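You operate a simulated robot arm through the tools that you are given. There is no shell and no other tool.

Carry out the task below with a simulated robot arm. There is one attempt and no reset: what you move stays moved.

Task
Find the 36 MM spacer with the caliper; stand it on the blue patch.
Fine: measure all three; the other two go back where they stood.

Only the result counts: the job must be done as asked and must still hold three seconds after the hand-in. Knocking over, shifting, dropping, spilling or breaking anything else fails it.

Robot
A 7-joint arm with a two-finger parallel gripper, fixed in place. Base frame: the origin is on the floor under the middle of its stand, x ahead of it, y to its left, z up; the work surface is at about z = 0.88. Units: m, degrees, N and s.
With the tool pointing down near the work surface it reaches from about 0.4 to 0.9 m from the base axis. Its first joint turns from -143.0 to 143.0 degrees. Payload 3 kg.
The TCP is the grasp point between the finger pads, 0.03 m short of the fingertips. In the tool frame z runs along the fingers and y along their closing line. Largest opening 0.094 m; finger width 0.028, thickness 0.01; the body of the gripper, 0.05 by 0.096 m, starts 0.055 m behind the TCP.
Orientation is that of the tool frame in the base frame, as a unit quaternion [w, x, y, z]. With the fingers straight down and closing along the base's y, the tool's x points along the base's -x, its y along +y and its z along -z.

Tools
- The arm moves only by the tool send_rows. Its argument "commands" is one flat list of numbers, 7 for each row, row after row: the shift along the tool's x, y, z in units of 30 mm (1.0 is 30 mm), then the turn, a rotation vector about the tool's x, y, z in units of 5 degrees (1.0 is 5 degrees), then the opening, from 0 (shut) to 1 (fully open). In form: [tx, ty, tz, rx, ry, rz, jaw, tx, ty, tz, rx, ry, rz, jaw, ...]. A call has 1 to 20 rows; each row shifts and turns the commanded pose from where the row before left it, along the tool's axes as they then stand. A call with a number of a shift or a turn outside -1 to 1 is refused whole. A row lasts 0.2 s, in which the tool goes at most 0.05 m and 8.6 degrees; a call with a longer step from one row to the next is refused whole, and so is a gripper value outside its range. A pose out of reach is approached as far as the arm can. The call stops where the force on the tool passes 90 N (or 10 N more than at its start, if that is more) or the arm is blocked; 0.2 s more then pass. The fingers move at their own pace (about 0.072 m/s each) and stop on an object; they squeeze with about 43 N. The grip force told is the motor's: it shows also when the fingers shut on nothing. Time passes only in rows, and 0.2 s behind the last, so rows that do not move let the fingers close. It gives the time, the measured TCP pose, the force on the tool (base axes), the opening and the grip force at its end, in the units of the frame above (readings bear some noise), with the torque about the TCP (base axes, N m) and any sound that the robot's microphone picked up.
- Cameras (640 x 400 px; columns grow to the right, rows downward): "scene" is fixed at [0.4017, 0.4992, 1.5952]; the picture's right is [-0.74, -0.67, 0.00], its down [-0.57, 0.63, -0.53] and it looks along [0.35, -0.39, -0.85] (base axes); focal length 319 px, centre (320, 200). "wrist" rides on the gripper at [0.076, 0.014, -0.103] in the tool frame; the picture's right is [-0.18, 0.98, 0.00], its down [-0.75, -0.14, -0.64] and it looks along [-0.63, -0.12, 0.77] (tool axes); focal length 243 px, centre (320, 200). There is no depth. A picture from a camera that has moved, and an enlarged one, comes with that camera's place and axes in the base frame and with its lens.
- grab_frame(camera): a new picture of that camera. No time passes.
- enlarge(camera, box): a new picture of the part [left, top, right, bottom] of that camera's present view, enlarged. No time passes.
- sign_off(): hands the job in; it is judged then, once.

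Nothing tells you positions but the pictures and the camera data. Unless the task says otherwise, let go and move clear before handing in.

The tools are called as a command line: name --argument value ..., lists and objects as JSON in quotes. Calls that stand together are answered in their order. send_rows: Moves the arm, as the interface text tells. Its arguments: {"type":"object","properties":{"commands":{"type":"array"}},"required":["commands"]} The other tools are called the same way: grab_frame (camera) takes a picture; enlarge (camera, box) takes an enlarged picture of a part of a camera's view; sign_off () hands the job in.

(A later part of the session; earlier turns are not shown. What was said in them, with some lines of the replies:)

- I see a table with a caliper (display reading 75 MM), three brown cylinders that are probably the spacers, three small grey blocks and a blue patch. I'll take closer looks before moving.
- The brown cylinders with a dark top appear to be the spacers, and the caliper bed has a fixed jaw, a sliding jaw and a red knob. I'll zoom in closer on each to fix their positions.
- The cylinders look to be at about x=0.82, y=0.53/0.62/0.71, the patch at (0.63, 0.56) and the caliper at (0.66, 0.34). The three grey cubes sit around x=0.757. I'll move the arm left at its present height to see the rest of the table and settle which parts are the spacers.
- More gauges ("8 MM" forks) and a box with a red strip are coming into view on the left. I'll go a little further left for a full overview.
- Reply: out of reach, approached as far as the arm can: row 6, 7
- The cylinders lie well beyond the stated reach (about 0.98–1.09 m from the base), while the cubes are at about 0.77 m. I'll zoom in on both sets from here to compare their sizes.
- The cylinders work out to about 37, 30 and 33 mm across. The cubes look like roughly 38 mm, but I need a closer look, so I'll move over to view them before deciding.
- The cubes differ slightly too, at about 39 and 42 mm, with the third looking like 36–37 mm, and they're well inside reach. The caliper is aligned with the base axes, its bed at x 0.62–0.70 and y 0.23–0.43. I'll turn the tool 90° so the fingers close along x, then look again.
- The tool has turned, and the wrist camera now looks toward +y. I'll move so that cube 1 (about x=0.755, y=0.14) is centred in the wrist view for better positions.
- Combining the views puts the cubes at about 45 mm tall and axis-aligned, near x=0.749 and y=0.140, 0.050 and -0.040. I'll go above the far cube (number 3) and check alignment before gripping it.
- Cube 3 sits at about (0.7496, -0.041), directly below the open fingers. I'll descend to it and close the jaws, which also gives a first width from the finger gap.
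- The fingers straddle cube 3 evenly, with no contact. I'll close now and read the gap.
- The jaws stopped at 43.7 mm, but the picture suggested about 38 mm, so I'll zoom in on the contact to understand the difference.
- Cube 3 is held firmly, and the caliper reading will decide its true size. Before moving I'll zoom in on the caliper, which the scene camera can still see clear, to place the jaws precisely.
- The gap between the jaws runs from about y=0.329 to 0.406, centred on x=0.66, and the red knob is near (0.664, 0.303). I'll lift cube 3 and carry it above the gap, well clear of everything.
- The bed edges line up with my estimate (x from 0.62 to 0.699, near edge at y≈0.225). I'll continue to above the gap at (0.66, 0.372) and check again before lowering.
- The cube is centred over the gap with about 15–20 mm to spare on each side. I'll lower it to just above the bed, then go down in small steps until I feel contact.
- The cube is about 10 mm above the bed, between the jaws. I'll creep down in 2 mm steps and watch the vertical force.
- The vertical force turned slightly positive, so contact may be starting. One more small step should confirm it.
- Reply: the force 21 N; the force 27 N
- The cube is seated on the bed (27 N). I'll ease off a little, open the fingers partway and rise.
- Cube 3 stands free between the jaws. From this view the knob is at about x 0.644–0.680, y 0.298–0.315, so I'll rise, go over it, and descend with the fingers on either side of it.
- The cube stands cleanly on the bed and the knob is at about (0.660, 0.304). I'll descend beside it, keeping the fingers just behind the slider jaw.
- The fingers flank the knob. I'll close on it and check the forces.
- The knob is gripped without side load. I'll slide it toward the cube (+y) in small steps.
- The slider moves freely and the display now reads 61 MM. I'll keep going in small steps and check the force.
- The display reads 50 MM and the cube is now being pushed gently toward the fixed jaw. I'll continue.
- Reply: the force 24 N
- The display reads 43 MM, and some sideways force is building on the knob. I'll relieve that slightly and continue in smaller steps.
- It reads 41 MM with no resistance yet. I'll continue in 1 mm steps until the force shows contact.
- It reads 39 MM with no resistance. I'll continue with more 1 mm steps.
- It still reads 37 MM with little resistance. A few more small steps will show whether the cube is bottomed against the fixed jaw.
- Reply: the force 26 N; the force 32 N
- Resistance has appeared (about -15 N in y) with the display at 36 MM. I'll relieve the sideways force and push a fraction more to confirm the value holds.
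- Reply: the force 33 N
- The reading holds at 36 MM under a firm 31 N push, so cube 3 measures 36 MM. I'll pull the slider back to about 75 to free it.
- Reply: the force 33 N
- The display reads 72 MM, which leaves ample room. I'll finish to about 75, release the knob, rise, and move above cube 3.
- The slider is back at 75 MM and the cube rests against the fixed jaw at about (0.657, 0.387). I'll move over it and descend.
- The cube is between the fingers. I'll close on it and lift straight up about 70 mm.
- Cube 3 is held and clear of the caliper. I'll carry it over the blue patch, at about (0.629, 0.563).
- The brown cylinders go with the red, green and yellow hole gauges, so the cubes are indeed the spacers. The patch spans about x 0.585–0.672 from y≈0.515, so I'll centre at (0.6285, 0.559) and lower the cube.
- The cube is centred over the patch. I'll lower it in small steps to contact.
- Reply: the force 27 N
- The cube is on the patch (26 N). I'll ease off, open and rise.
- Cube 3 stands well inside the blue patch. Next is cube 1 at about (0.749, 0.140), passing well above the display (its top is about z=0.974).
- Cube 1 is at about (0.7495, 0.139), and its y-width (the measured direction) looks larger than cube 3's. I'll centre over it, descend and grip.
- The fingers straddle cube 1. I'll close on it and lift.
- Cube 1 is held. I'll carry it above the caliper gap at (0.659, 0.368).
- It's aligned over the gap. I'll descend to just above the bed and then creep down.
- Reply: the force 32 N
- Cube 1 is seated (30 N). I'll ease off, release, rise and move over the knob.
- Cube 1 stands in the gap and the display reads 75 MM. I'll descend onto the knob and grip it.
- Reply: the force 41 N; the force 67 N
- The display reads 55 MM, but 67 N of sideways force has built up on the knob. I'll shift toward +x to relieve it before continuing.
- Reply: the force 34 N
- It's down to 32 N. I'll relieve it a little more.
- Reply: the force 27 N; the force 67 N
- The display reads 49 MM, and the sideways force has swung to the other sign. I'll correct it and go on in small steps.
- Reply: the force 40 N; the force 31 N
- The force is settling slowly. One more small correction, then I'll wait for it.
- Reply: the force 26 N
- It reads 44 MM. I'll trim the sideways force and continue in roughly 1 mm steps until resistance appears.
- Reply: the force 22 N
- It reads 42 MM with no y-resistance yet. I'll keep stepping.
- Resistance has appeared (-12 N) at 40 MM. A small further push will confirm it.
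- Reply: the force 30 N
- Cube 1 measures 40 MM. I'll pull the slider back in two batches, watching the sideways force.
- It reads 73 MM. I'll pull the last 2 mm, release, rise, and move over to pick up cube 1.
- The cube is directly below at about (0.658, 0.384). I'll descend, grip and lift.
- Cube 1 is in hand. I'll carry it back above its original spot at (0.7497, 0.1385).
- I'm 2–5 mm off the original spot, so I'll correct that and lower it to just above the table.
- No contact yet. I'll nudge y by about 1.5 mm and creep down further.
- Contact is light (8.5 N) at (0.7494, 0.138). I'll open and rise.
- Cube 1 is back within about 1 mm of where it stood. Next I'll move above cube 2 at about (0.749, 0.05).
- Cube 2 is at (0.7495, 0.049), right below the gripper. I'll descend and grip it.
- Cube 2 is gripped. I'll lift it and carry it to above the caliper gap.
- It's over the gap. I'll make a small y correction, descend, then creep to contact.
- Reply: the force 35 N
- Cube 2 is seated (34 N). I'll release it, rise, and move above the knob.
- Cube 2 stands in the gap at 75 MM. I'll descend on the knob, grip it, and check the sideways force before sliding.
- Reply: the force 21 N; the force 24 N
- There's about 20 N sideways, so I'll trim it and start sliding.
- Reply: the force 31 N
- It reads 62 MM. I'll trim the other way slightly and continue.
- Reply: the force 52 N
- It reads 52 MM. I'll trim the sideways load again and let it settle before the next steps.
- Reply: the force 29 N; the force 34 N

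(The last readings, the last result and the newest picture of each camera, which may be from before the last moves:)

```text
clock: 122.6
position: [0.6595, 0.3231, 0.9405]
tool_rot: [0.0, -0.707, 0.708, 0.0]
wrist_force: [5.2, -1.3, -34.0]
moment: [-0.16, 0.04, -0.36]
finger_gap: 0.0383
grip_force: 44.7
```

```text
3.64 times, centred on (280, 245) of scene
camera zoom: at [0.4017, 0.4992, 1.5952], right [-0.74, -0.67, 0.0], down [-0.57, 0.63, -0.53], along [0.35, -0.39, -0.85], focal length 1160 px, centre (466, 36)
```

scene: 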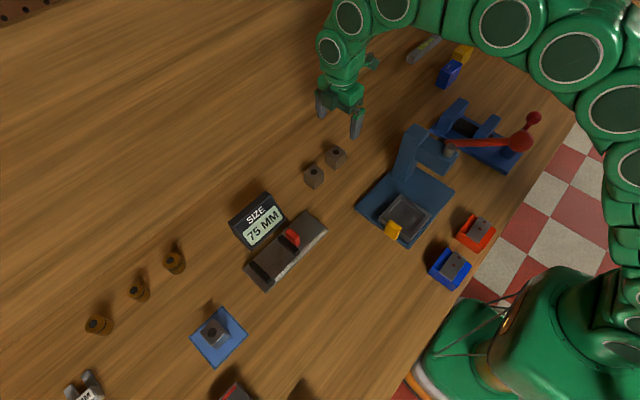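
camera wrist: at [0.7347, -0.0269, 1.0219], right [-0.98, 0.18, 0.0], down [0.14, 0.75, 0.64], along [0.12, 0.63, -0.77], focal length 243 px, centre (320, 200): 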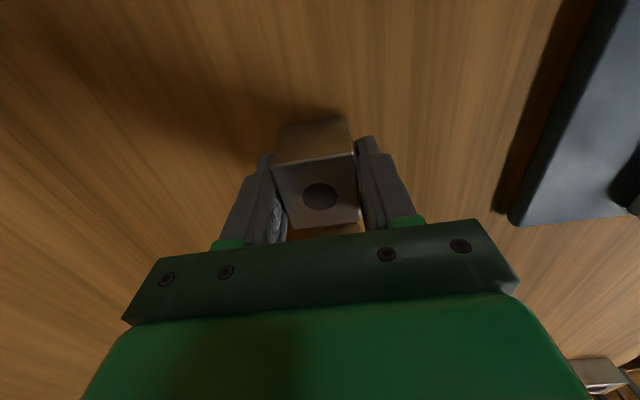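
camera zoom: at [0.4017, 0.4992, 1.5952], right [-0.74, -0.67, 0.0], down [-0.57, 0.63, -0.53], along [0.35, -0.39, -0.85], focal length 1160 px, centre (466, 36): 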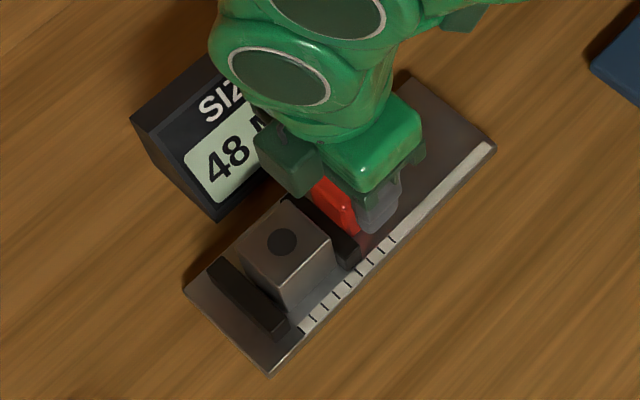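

It reads 48 MM. I'll trim the vertical load a little and step on at about 1 mm each.

send_rows --commands '[-0.035, 0, 0.03, 0, 0, 0, 0.3, -0.035, 0, 0, 0, 0, 0, 0.3, 0, 0, 0, 0, 0, 0, 0.3]'

enlarge --camera "scene" --box '[230, 200, 310, 290]'

send_rows --commands '[-0.035, 0, 0, 0, 0, 0, 0.3, 0, 0, 0, 0, 0, 0, 0.3]'

enlarge --camera "scene" --box '[230, 200, 310, 290]'

```text
clock: 123.4
position: [0.6607, 0.3247, 0.9409]
tool_rot: [0.001, -0.707, 0.707, 0.0]
wrist_force: [8.2, -1.0, -1.2]
moment: [-0.78, 0.13, 0.06]
finger_gap: 0.0382
grip_force: 44.6
```

```text
4.44 times, centred on (270, 245) of scene
camera zoom: at [0.4017, 0.4992, 1.5952], right [-0.74, -0.67, 0.0], down [-0.57, 0.63, -0.53], along [0.35, -0.39, -0.85], focal length 1418 px, centre (542, 0)
```

zoom: 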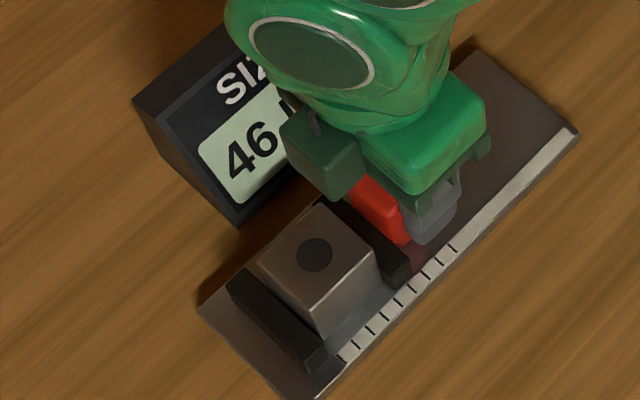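

```text
clock: 124.0
position: [0.6599, 0.3256, 0.9423]
tool_rot: [-0.001, 0.708, -0.707, -0.001]
wrist_force: [13.6, 0.4, 6.5]
moment: [0.24, 0.01, -0.15]
finger_gap: 0.0382
grip_force: 45.3
```

```text
4.44 times, centred on (270, 245) of scene
camera zoom: at [0.4017, 0.4992, 1.5952], right [-0.74, -0.67, 0.0], down [-0.57, 0.63, -0.53], along [0.35, -0.39, -0.85], focal length 1418 px, centre (542, 0)
```

zoom: 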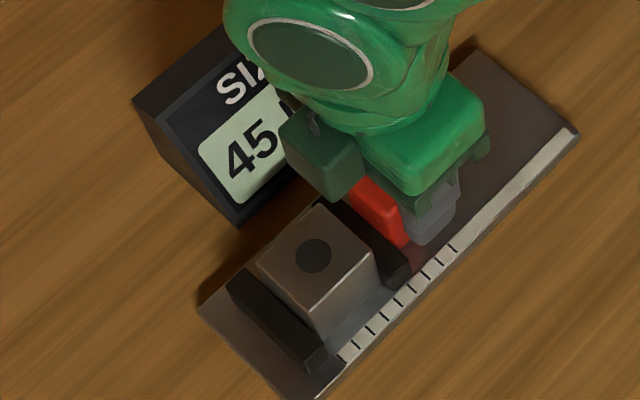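

It reads 45 MM with no resistance. I'll continue.

send_rows --commands '[-0.03, -0.01, 0, 0, 0, 0, 0.3, 0, 0, 0, 0, 0, 0, 0.3]'

send_rows --commands '[-0.03, 0, 0, 0, 0, 0, 0.3, 0, 0, 0, 0, 0, 0, 0.3]'

enlarge --camera "scene" --box '[230, 200, 310, 290]'

```text
clock: 124.6
position: [0.6593, 0.326, 0.941]
tool_rot: [0.001, -0.707, 0.707, -0.001]
wrist_force: [14.0, -0.5, 15.2]
moment: [0.13, 0.14, -0.29]
finger_gap: 0.0383
grip_force: 44.4
```

```text
clock: 125.2
position: [0.6598, 0.3273, 0.9407]
tool_rot: [0.001, -0.707, 0.707, -0.001]
wrist_force: [16.7, -11.2, 24.0]
moment: [0.35, 0.13, -0.32]
finger_gap: 0.038
grip_force: 45.0
```

```text
4.44 times, centred on (270, 245) of scene
camera zoom: at [0.4017, 0.4992, 1.5952], right [-0.74, -0.67, 0.0], down [-0.57, 0.63, -0.53], along [0.35, -0.39, -0.85], focal length 1418 px, centre (542, 0)
```

zoom: 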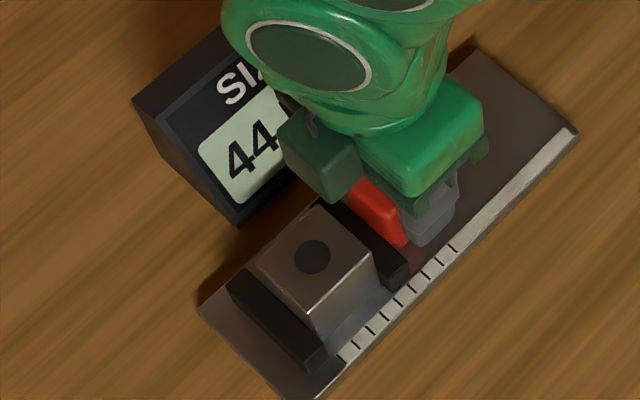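

Resistance has appeared (-11 N) at 44 MM. A small final push will confirm it.

send_rows --commands '[-0.025, -0.01, -0.02, 0, 0, 0, 0.3, 0, 0, 0, 0, 0, 0, 0.3]'

enlarge --camera "scene" --box '[230, 200, 310, 290]'

grab_frame --camera "wrist"

```text
clock: 125.8
position: [0.6592, 0.3268, 0.9409]
tool_rot: [0.0, 0.707, -0.707, 0.001]
wrist_force: [15.2, -32.2, 19.9]
moment: [0.09, 0.06, -0.36]
finger_gap: 0.0383
grip_force: 44.7
```

```text
4.44 times, centred on (270, 245) of scene
camera zoom: at [0.4017, 0.4992, 1.5952], right [-0.74, -0.67, 0.0], down [-0.57, 0.63, -0.53], along [0.35, -0.39, -0.85], focal length 1418 px, centre (542, 0)
```

zoom: 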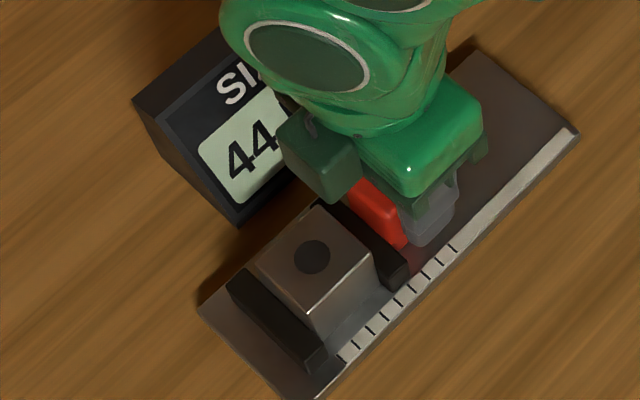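

```text
taken
camera wrist: at [0.6454, 0.2498, 1.0444], right [-0.98, 0.18, 0.0], down [0.14, 0.75, 0.64], along [0.12, 0.63, -0.77], focal length 243 px, centre (320, 200)
```

wrist: 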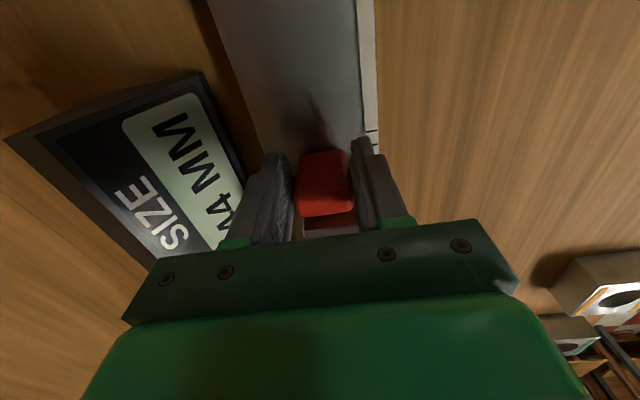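

Cube 2 measures 44 MM, so the three are 40, 44 and 36 MM, and the one on the patch is right. I'll pull the slider back to its start at 75.

send_rows --commands '[0.08, -0.02, -0.02, 0, 0, 0, 0.3, 0.1, 0, 0, 0, 0, 0, 0.3, 0.12, 0, 0, 0, 0, 0, 0.3, 0.12, 0, 0, 0, 0, 0, 0.3, 0.12, 0, 0, 0, 0, 0, 0.3, 0, 0, 0, 0, 0, 0, 0.3]'

send_rows --commands '[0.12, 0, 0, 0, 0, 0, 0.3, 0.12, 0, 0, 0, 0, 0, 0.3, 0.12, 0, 0, 0, 0, 0, 0.3, 0.12, 0, 0, 0, 0, 0, 0.3, 0, 0, 0, 0, 0, 0, 0.3]'

enlarge --camera "scene" --box '[220, 190, 340, 300]'

```text
clock: 127.2
position: [0.6593, 0.3122, 0.9402]
tool_rot: [-0.001, -0.707, 0.707, 0.0]
wrist_force: [-9.3, 1.8, 5.2]
moment: [1.1, 0.01, 0.21]
finger_gap: 0.0384
grip_force: 44.8
```

```text
clock: 128.4
position: [0.6591, 0.2976, 0.9401]
tool_rot: [0.0, 0.707, -0.707, 0.001]
wrist_force: [-13.4, -0.6, 3.5]
moment: [-0.74, -0.11, 0.14]
finger_gap: 0.0382
grip_force: 45.3
```

```text
3.64 times, centred on (280, 245) of scene
camera zoom: at [0.4017, 0.4992, 1.5952], right [-0.74, -0.67, 0.0], down [-0.57, 0.63, -0.53], along [0.35, -0.39, -0.85], focal length 1160 px, centre (466, 36)
```

zoom: 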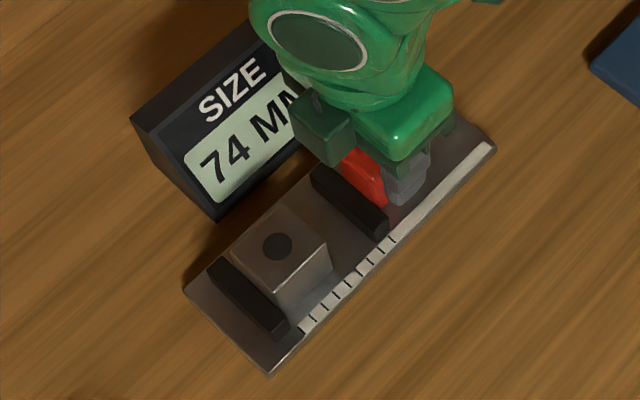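

It reads 74 MM. I'll pull the last millimetre, release, rise and move over cube 2.

send_rows --commands '[0.035, 0, 0, 0, 0, 0, 0.3, 0, 0, 0, 0, 0, 0, 0.7, 0, 0, 0, 0, 0, 0, 0.7, 0, 0, 0, 0, 0, 0, 0.7, 0, 0, -1, 0, 0, 0, 0.7, 0, 0, -1, 0, 0, 0, 0.7, 0, 0, -0.6, 0, 0, 0, 0.7, -0.95, 0.02, 0, 0, 0, 0, 0.7, -0.95, 0.02, 0, 0, 0, 0, 0.7, -0.93, 0.02, 0, 0, 0, 0, 0.7, 0, 0, 0, 0, 0, 0, 0.7]'

send_rows --commands '[0, 0, 0, 0, 0, 0, 0.7]'

grab_frame --camera "wrist"

```text
clock: 130.8
position: [0.6585, 0.3808, 1.0202]
tool_rot: [0.0, 0.707, -0.707, -0.001]
wrist_force: [-0.3, 0.3, 0.3]
moment: [0.01, 0.03, 0.03]
finger_gap: 0.0659
grip_force: 0.1
```

```text
clock: 131.2
position: [0.6586, 0.3805, 1.0197]
tool_rot: [0.0, -0.706, 0.708, 0.0]
wrist_force: [-0.3, -0.1, -0.5]
moment: [-0.01, -0.03, -0.03]
finger_gap: 0.0659
grip_force: 0.1
```

```text
taken
camera wrist: at [0.6445, 0.3034, 1.1225], right [-0.98, 0.18, 0.0], down [0.14, 0.75, 0.64], along [0.12, 0.63, -0.77], focal length 243 px, centre (320, 200)
```

wrist: 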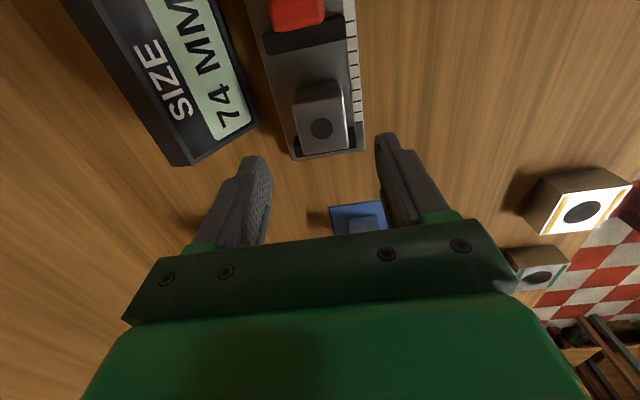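

Cube 2 is directly below, at about (0.658, 0.3815). I'll descend, grip and lift.

send_rows --commands '[-0.03, 0, 0.6, 0, 0, 0, 0.7, 0, 0, 0.8, 0, 0, 0, 0.7, 0, 0, 0.8, 0, 0, 0, 0.7, 0, 0, 0.72, 0, 0, 0, 0.7, 0, 0, 0, 0, 0, 0, 0.7, 0, 0, 0, 0, 0, 0, 0, 0, 0, 0, 0, 0, 0, 0, 0, 0, 0, 0, 0, 0, 0, 0, 0, 0, 0, 0, 0, 0]'

send_rows --commands '[0, 0, -0.3, 0, 0, 0, 0, 0, 0, -0.8, 0, 0, 0, 0, 0, 0, -1, 0, 0, 0, 0, 0, 0, -1, 0, 0, 0, 0, 0, 0, -0.6, 0, 0, 0, 0, 0, 0, 0, 0, 0, 0, 0]'

grab_frame --camera "wrist"

```text
clock: 133.2
position: [0.6584, 0.3832, 0.9312]
tool_rot: [0.0, -0.707, 0.707, 0.001]
wrist_force: [-0.3, -1.1, 0.3]
moment: [0.02, -0.01, -0.03]
finger_gap: 0.0437
grip_force: 42.8
```

```text
clock: 134.6
position: [0.6581, 0.3814, 1.0447]
tool_rot: [0.0, 0.708, -0.706, 0.0]
wrist_force: [0.5, 1.0, -1.1]
moment: [0.02, 0.02, 0.01]
finger_gap: 0.0435
grip_force: 43.1
```

```text
taken
camera wrist: at [0.6431, 0.3051, 1.148], right [-0.98, 0.18, 0.0], down [0.14, 0.75, 0.64], along [0.12, 0.63, -0.77], focal length 243 px, centre (320, 200)
```

wrist: 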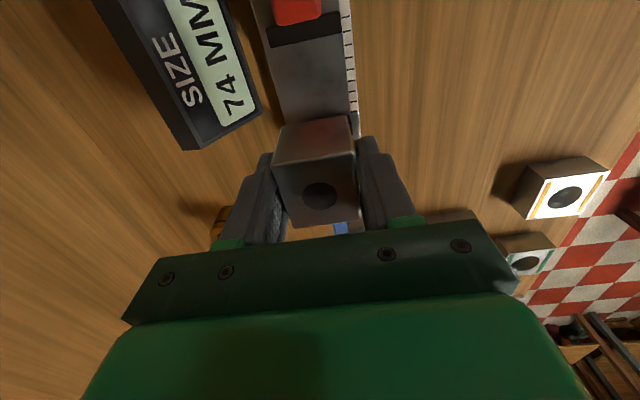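

Cube 2 is in hand. I'll carry it back above its own spot at (0.7495, 0.049).

send_rows --commands '[0.92, -0.25, 0, 0, 0, 0, 0, 0.92, -0.25, 0, 0, 0, 0, 0, 0.92, -0.25, 0, 0, 0, 0, 0, 0.92, -0.25, 0, 0, 0, 0, 0, 0.92, -0.25, 0, 0, 0, 0, 0, 0.92, -0.25, 0, 0, 0, 0, 0, 0.92, -0.25, 0, 0, 0, 0, 0, 0.92, -0.25, 0, 0, 0, 0, 0, 0.92, -0.25, 0, 0, 0, 0, 0, 0.92, -0.25, 0, 0, 0, 0, 0, 0.92, -0.25, 0, 0, 0, 0, 0, 0.92, -0.25, 0, 0, 0, 0, 0, 0, 0, 0, 0, 0, 0, 0, 0, 0, 0, 0, 0, 0, 0]'

send_rows --commands '[0, 0, 0, 0, 0, 0, 0]'

grab_frame --camera "wrist"

enlarge --camera "wrist" --box '[240, 100, 400, 220]'

grab_frame --camera "scene"

```text
clock: 137.6
position: [0.7492, 0.0513, 1.0415]
tool_rot: [0.0, -0.707, 0.707, -0.001]
wrist_force: [-0.3, 0.6, -1.6]
moment: [0.02, -0.03, -0.01]
finger_gap: 0.0439
grip_force: 43.7
```

```text
clock: 138.0
position: [0.7478, 0.0518, 1.0417]
tool_rot: [0.0, 0.707, -0.707, 0.0]
wrist_force: [0.2, 0.4, -0.9]
moment: [-0.01, 0.01, -0.02]
finger_gap: 0.0436
grip_force: 43.7
```

```text
taken
camera wrist: at [0.7343, -0.026, 1.1457], right [-0.98, 0.18, 0.0], down [0.14, 0.75, 0.64], along [0.12, 0.63, -0.77], focal length 243 px, centre (320, 200)
```

wrist: 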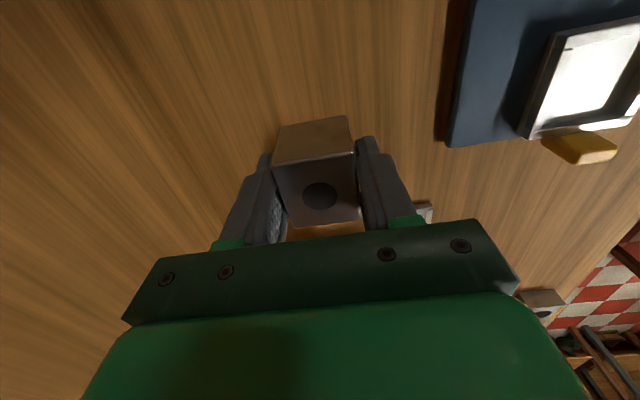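

```text
3.33 times, centred on (320, 160) of wrist
camera zoom: at [0.7343, -0.026, 1.1457], right [-0.98, 0.18, 0.0], down [0.14, 0.75, 0.64], along [0.12, 0.63, -0.77], focal length 809 px, centre (320, 333)
```

zoom: 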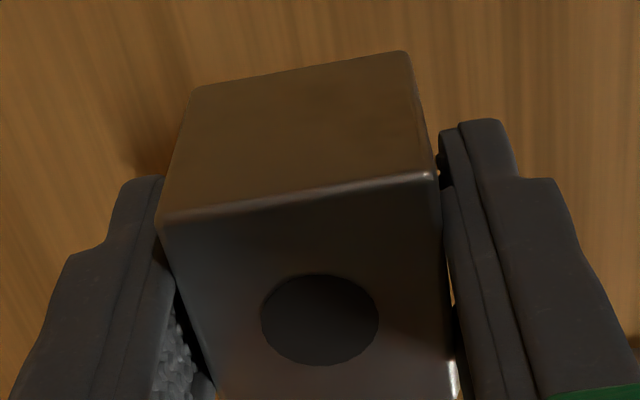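

```text
taken
```

scene: 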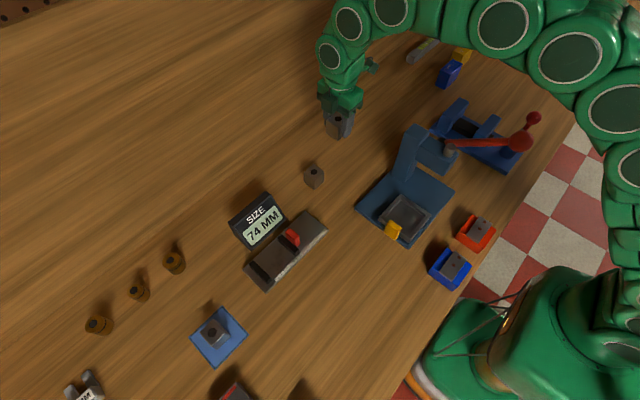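

I'm about 3 mm off in y, so I'll correct that and lower it.

send_rows --commands '[0.1, -0.03, 0.5, 0, 0, 0, 0, 0, 0, 0.9, 0, 0, 0, 0, 0, 0, 0.9, 0, 0, 0, 0, 0, 0, 0.9, 0, 0, 0, 0, 0, 0, 0.6, 0, 0, 0, 0, 0, 0, 0, 0, 0, 0, 0]'

send_rows --commands '[0, 0, 0.07, 0, 0, 0, 0, 0, 0, 0, 0, 0, 0, 0]'

send_rows --commands '[0, 0, 0.05, 0, 0, 0, 0, 0, 0, 0, 0, 0, 0, 0]'

```text
clock: 139.4
position: [0.7478, 0.0474, 0.9286]
tool_rot: [0.0, 0.707, -0.707, -0.001]
wrist_force: [0.7, -0.4, -0.5]
moment: [-0.03, 0.0, 0.02]
finger_gap: 0.0436
grip_force: 43.2
```

```text
clock: 140.0
position: [0.7499, 0.0481, 0.9252]
tool_rot: [0.0, -0.707, 0.707, 0.0]
wrist_force: [0.0, 0.2, -1.7]
moment: [0.03, 0.03, 0.03]
finger_gap: 0.0438
grip_force: 43.0
```

```text
clock: 140.6
position: [0.7501, 0.0485, 0.925]
tool_rot: [0.001, -0.707, 0.707, 0.001]
wrist_force: [0.2, -0.1, -1.0]
moment: [0.0, -0.04, -0.02]
finger_gap: 0.0435
grip_force: 43.0
```

The position is (0.749, 0.048), as wanted. I'll creep down to contact.

send_rows --commands '[0, 0, 0.07, 0, 0, 0, 0, 0, 0, 0, 0, 0, 0, 0]'

send_rows --commands '[0, 0, 0.04, 0, 0, 0, 0, 0, 0, 0, 0, 0, 0, 0]'

send_rows --commands '[0, 0, 0.03, 0, 0, 0, 0, 0, 0, 0, 0, 0, 0, 0]'

```text
clock: 141.2
position: [0.7499, 0.0479, 0.9225]
tool_rot: [0.0, 0.707, -0.707, 0.0]
wrist_force: [0.1, -0.6, -1.0]
moment: [-0.01, 0.02, 0.01]
finger_gap: 0.0437
grip_force: 42.9
```

```text
clock: 141.8
position: [0.7498, 0.0475, 0.9221]
tool_rot: [-0.001, -0.706, 0.708, 0.0]
wrist_force: [0.8, -0.4, -1.0]
moment: [-0.01, -0.02, 0.0]
finger_gap: 0.0436
grip_force: 43.2
```

```text
clock: 142.4
position: [0.7517, 0.0486, 0.9197]
tool_rot: [0.0, 0.707, -0.707, 0.0]
wrist_force: [0.5, 0.5, -0.3]
moment: [-0.02, 0.01, -0.04]
finger_gap: 0.0437
grip_force: 43.3
```

send_rows --commands '[0, 0, 0.03, 0, 0, 0, 0, 0, 0, 0, 0, 0, 0, 0]'

send_rows --commands '[0, 0, 0.02, 0, 0, 0, 0, 0, 0, 0, 0, 0, 0, 0]'

```text
clock: 143.0
position: [0.7506, 0.0488, 0.9188]
tool_rot: [0.0, 0.707, -0.707, 0.001]
wrist_force: [0.0, 0.2, -0.1]
moment: [-0.01, -0.01, 0.01]
finger_gap: 0.0435
grip_force: 43.2
```

```text
clock: 143.6
position: [0.7506, 0.0489, 0.9183]
tool_rot: [0.0, 0.707, -0.707, 0.001]
wrist_force: [-0.6, -0.3, -0.2]
moment: [0.0, -0.01, 0.01]
finger_gap: 0.0436
grip_force: 42.6
```

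send_rows --commands '[0, 0, 0.03, 0, 0, 0, 0, 0, 0, 0, 0, 0, 0, 0]'

send_rows --commands '[0, 0, 0.02, 0, 0, 0, 0, 0, 0, 0, 0, 0, 0, 0]'

```text
clock: 144.2
position: [0.7501, 0.0492, 0.9194]
tool_rot: [0.0, -0.707, 0.707, 0.0]
wrist_force: [0.6, 2.6, 13.7]
moment: [0.09, 0.16, 0.01]
finger_gap: 0.0437
grip_force: 42.7
```

```text
clock: 144.8
position: [0.751, 0.0476, 0.9196]
tool_rot: [-0.001, 0.707, -0.707, 0.001]
wrist_force: [2.3, 5.2, 22.6]
moment: [0.16, 0.06, 0.04]
finger_gap: 0.0437
grip_force: 43.0
```

Cube 2 is down (contact 14–23 N). I'll ease off, open, rise and check.

send_rows --commands '[0, 0, -0.03, 0, 0, 0, 0, 0, 0, 0, 0, 0, 0, 1, 0, 0, 0, 0, 0, 0, 1, 0, 0, 0, 0, 0, 0, 1, 0, 0, 0, 0, 0, 0, 1, 0, 0, -0.6, 0, 0, 0, 1, 0, 0, -1, 0, 0, 0, 1, 0, 0, -1, 0, 0, 0, 1, 0, 0, -1, 0, 0, 0, 1, 0, 0, -0.7, 0, 0, 0, 1, 0, 0, 0, 0, 0, 0, 1]'

grab_frame --camera "wrist"

enlarge --camera "wrist" --box '[240, 50, 400, 170]'

grab_frame --camera "scene"

```text
clock: 147.2
position: [0.7492, 0.0484, 1.0481]
tool_rot: [0.0, 0.707, -0.707, 0.0]
wrist_force: [-0.1, -0.6, 0.2]
moment: [-0.02, 0.03, -0.02]
finger_gap: 0.0941
grip_force: 0.0
```

```text
taken
camera wrist: at [0.7351, -0.0285, 1.1521], right [-0.98, 0.18, 0.0], down [0.14, 0.75, 0.64], along [0.12, 0.63, -0.77], focal length 243 px, centre (320, 200)
```

wrist: 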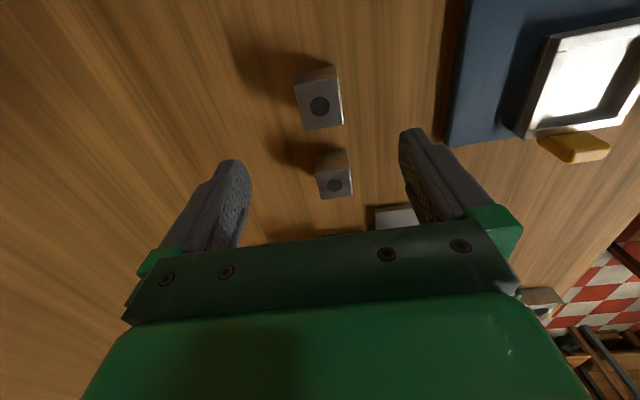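

```text
3.33 times, centred on (320, 110) of wrist
camera zoom: at [0.7351, -0.0285, 1.1521], right [-0.98, 0.18, 0.0], down [0.14, 0.75, 0.64], along [0.12, 0.63, -0.77], focal length 809 px, centre (320, 500)
```

zoom: 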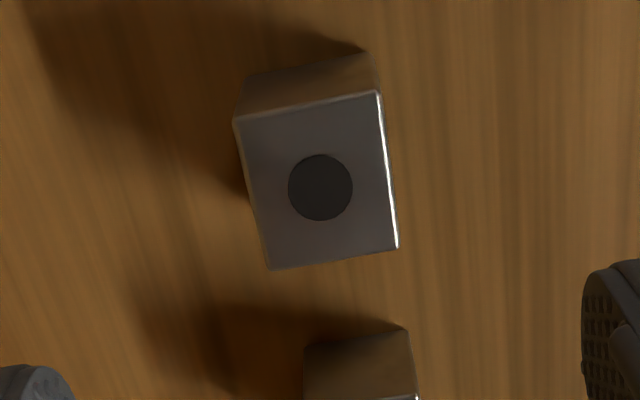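

```text
taken
```

scene: 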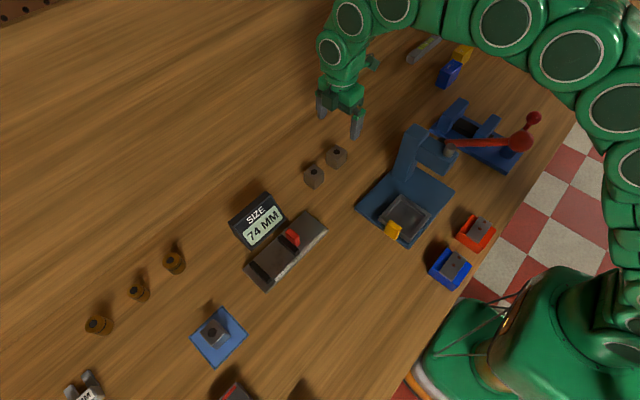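

Cube 2 is back essentially where it was. I'll zoom the scene camera on the patch, the two returned cubes and the caliper as a final check.

enlarge --camera "scene" --box '[170, 290, 270, 380]'

enlarge --camera "scene" --box '[290, 120, 390, 200]'

enlarge --camera "scene" --box '[220, 180, 340, 300]'

```text
4.44 times, centred on (220, 335) of scene
camera zoom: at [0.4017, 0.4992, 1.5952], right [-0.74, -0.67, 0.0], down [-0.57, 0.63, -0.53], along [0.35, -0.39, -0.85], focal length 1418 px, centre (764, -400)
```

zoom: 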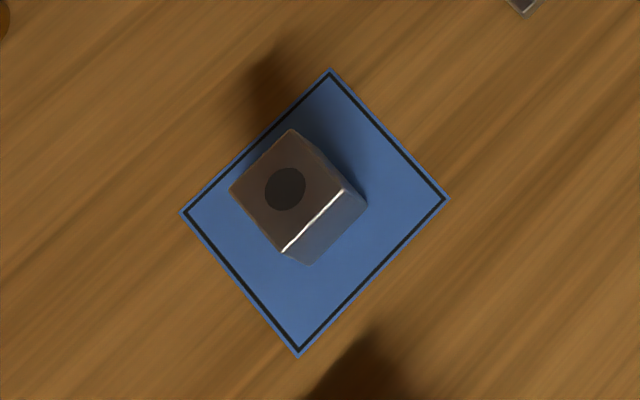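

```text
5.00 times, centred on (340, 160) of scene
camera zoom: at [0.4017, 0.4992, 1.5952], right [-0.74, -0.67, 0.0], down [-0.57, 0.63, -0.53], along [0.35, -0.39, -0.85], focal length 1596 px, centre (220, 400)
```

zoom: 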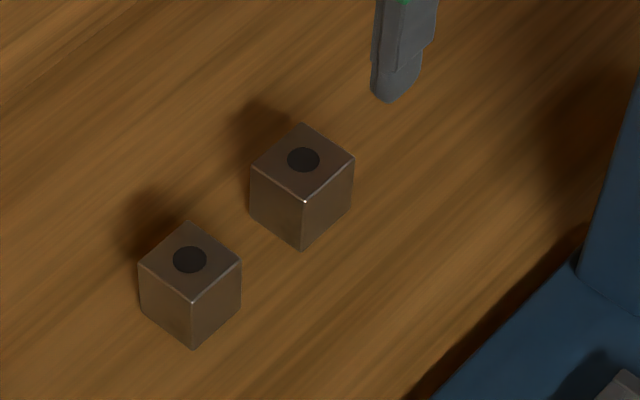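

```text
3.33 times, centred on (280, 240) of scene
camera zoom: at [0.4017, 0.4992, 1.5952], right [-0.74, -0.67, 0.0], down [-0.57, 0.63, -0.53], along [0.35, -0.39, -0.85], focal length 1064 px, centre (453, 67)
```

zoom: 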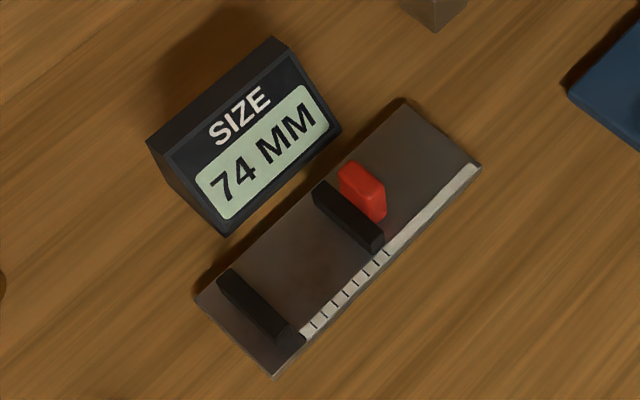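

The caliper readings were 36 MM for cube 3, 40 MM for cube 1 and 44 MM for cube 2. The 36 MM spacer stands upright inside the blue patch, and the other two are back on their spots within about 2 mm. The caliper bed hasn't moved, its slider is back at 74 (it began at 75), and the open gripper is clear above the table, so I'll hand in.

sign_off

```text
The job is handed in.
```

The 36 MM spacer is standing upright inside the blue patch, and I've handed the job in. I don't have the verdict.

I took the three grey blocks beside the caliper to be the spacers. The brown cylinders appear to belong to the hole gauges, and they sit beyond the arm's stated reach.

| Block, by starting position | Caliper reading | Where it is now |
|---|---|---|
| Nearest the caliper | 40 MM | Back on its spot |
| Middle | 44 MM | Back on its spot |
| Farthest from the caliper | 36 MM | On the blue patch |

- **Returned blocks:** by the camera images, the other two are within about 2 mm of where they stood.
- **Caliper:** the bed hasn't moved, but I left the slider at 74 MM, where it had started at 75.
- **Gripper:** it is open and clear above the table.
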